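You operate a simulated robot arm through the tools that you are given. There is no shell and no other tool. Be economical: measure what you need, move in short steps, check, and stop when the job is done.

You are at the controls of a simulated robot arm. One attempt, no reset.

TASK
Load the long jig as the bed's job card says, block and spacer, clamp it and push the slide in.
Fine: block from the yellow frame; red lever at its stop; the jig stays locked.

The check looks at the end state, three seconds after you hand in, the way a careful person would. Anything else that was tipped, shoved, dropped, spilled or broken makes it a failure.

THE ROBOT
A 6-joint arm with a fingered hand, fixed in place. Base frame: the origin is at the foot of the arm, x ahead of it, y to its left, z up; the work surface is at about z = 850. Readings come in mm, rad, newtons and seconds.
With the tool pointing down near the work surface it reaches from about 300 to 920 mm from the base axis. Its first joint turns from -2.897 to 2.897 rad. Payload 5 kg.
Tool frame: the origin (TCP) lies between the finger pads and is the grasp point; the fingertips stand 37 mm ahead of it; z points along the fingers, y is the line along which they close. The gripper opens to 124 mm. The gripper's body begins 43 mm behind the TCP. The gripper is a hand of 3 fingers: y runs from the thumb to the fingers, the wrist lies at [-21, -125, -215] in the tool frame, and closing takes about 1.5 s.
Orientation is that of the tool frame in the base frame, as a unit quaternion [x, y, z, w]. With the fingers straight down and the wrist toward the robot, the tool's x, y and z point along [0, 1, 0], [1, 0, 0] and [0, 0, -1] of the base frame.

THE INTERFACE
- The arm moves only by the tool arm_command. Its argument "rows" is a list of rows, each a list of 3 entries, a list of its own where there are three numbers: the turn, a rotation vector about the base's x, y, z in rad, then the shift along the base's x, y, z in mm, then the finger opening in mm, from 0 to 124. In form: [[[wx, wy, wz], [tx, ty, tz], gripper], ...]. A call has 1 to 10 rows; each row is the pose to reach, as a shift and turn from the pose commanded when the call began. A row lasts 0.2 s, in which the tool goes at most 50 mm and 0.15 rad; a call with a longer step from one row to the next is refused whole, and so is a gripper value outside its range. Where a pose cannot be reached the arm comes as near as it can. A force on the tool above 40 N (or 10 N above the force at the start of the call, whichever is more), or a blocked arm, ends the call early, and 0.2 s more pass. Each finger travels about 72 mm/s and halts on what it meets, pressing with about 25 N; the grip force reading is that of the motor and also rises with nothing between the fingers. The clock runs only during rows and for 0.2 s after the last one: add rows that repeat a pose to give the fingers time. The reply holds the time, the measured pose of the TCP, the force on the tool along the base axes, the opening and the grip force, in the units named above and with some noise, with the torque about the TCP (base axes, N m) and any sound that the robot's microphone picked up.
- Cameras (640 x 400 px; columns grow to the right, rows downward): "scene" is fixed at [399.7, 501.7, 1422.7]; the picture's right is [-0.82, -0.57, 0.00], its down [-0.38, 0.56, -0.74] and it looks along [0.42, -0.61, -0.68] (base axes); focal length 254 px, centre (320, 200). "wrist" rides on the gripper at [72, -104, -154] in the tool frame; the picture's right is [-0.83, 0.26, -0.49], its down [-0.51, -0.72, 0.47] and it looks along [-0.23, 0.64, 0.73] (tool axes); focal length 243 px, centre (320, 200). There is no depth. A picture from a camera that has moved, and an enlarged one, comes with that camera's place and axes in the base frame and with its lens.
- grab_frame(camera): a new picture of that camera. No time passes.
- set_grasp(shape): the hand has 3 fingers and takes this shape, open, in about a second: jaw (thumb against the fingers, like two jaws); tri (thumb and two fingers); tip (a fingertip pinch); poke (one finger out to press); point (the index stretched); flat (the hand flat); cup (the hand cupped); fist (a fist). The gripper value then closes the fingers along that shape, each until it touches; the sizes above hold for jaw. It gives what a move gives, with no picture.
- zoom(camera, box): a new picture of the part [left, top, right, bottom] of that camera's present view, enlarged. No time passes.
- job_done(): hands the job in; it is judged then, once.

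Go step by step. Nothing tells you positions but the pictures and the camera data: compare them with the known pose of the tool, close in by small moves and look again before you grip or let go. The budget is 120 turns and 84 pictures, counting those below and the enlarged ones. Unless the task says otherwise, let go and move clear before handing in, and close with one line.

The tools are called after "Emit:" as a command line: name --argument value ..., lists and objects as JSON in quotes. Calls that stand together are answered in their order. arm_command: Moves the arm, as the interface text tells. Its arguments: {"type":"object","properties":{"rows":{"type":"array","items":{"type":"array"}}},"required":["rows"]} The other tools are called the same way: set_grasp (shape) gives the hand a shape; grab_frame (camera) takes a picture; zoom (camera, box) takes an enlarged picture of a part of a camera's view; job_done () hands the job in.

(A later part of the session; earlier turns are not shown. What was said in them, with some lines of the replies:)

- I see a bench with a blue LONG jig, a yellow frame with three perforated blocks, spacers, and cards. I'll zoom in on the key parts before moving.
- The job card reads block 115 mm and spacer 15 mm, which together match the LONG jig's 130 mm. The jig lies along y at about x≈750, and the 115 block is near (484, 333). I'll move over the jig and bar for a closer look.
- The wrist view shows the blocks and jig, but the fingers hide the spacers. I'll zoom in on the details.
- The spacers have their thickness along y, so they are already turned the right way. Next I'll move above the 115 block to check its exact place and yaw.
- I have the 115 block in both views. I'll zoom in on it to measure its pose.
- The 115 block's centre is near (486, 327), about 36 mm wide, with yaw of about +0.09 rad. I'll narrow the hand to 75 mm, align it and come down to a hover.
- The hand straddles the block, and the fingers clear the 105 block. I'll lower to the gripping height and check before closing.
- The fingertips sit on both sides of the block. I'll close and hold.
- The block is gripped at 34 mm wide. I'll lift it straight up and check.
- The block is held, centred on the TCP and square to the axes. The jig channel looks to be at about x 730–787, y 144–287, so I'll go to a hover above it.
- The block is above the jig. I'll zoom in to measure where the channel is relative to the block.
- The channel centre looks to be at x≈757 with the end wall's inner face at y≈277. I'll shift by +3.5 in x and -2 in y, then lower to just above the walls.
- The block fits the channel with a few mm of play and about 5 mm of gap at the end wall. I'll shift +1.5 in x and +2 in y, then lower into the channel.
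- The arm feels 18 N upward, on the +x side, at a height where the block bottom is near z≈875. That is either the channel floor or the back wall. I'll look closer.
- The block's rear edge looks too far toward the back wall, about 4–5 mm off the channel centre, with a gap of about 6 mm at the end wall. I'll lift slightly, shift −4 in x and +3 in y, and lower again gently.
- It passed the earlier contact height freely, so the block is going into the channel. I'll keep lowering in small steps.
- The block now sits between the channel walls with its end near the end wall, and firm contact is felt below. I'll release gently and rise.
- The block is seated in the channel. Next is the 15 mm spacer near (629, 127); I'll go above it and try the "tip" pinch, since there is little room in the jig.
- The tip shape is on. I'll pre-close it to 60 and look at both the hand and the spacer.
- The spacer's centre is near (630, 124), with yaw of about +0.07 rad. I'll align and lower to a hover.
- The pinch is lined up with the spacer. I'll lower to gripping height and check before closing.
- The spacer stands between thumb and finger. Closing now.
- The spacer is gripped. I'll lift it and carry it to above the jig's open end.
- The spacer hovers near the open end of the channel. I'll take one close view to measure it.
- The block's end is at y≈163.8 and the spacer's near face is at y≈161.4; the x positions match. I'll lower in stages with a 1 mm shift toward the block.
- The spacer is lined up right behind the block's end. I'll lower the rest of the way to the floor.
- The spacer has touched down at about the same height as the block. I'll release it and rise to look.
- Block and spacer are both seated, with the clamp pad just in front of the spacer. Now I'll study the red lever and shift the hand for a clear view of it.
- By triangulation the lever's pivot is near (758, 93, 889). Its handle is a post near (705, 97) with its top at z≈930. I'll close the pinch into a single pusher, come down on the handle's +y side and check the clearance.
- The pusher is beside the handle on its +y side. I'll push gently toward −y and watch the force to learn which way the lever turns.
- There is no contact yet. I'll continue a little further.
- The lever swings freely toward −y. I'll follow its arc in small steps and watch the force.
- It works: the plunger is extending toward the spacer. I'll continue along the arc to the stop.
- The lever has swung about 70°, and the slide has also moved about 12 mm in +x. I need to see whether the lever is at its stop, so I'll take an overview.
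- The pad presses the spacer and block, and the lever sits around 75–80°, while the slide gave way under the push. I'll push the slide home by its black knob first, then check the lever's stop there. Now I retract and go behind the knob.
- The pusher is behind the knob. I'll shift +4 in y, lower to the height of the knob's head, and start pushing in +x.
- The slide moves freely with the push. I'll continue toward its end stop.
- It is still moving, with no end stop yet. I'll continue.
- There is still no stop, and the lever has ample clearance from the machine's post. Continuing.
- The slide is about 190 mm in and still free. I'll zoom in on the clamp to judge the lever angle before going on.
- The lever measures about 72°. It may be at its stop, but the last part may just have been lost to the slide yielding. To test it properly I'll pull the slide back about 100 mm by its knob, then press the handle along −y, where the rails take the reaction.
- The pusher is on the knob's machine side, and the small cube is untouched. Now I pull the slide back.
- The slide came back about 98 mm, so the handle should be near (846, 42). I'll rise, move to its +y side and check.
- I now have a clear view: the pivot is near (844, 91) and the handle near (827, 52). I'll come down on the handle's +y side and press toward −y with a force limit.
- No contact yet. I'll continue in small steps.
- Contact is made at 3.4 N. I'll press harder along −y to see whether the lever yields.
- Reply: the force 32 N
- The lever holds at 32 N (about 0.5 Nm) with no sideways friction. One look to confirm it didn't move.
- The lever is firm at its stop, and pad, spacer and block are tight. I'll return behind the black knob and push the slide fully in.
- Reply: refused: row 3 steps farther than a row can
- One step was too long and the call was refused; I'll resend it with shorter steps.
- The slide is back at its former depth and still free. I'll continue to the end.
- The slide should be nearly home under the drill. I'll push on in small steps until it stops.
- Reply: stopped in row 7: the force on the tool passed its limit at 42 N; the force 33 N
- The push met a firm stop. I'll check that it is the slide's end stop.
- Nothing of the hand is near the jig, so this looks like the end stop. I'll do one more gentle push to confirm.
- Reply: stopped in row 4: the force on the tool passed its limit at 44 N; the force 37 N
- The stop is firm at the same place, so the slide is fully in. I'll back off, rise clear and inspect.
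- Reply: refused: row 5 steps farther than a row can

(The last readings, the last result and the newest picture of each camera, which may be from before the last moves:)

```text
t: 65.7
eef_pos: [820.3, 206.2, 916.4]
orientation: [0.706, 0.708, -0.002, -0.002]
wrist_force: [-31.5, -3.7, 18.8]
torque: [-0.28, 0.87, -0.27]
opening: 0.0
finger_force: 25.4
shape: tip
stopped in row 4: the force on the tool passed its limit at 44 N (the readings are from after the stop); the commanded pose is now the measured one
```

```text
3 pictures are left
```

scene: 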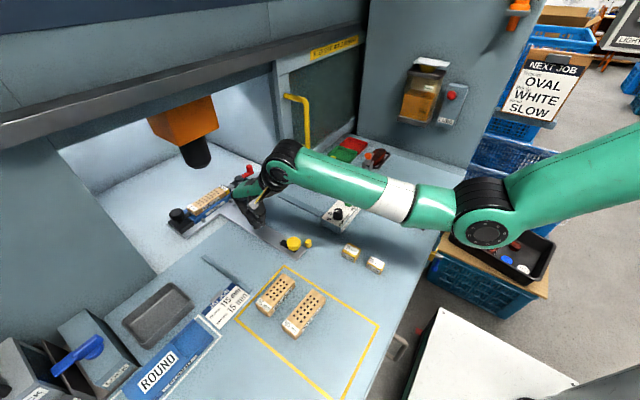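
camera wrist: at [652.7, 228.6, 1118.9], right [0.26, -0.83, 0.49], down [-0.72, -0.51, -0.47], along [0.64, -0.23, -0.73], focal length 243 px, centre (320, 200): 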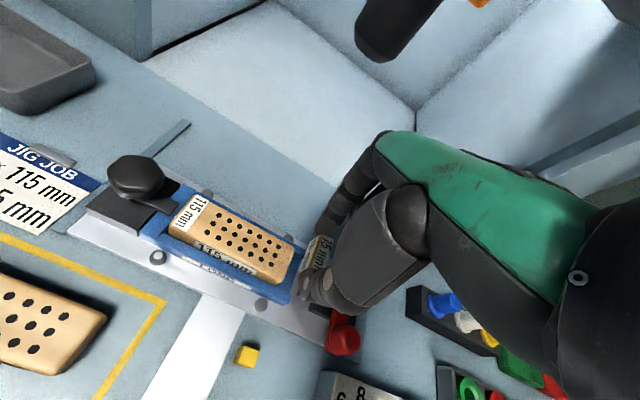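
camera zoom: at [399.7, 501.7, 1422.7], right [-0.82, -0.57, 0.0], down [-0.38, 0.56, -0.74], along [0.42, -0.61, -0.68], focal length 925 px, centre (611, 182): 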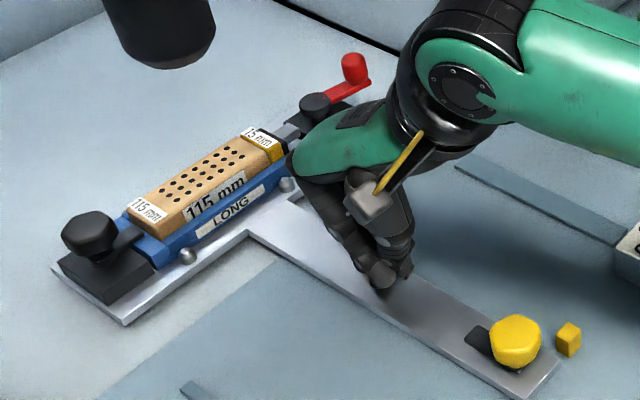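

The call was refused for step length; I'll resend the retreat with shorter steps. The DEPTH box's knob and the cube are unchanged.

Emit:
arm_command --rows '[[[0, 0, 0], [-10, 0, 0], 0], [[0, 0, 0], [-20, 0, 0], 0], [[0, 0, 0], [-22, 0, 35], 0], [[0, 0, 0], [-24, 0, 75], 0], [[0, 0, 0], [-26, 0, 115], 0], [[0, 0, 0], [-40, -30, 135], 0], [[0, 0, 0], [-60, -65, 145], 0], [[0, 0, 0], [-80, -100, 155], 0], [[0, 0, 0], [-100, -135, 165], 0], [[0, 0, 0], [-110, -170, 175], 0]]'

Emit:
zoom --camera "scene" --box '[160, 150, 340, 260]'

```text
t: 67.9
eef_pos: [710.7, 33.4, 1088.9]
orientation: [0.707, 0.707, -0.002, -0.002]
wrist_force: [0.0, 1.1, 0.4]
torque: [-0.04, 0.03, 0.01]
opening: 0.1
finger_force: 24.5
shape: tip
```

```text
3.56 times, centred on (250, 205) of scene
camera zoom: at [399.7, 501.7, 1422.7], right [-0.82, -0.57, 0.0], down [-0.38, 0.56, -0.74], along [0.42, -0.61, -0.68], focal length 904 px, centre (569, 182)
```

zoom: 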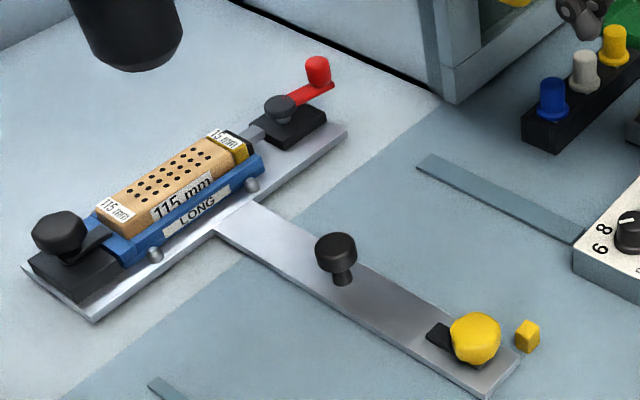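

The slide is home at its stop. Block and spacer are clamped, the red lever held firm when I pressed it, and the jig lock tongue is still over the jig. The hand is clear, so I'm handing in.

Emit:
job_done

```text
The job is handed in.
```

I loaded the LONG jig with the 115 mm block and the 15 mm spacer, clamped it with the red lever and pushed the slide in to its end stop; the jig is still locked. I took the lever to be at its stop because it didn't move under a 32 N push; I saw no stop mark or click.
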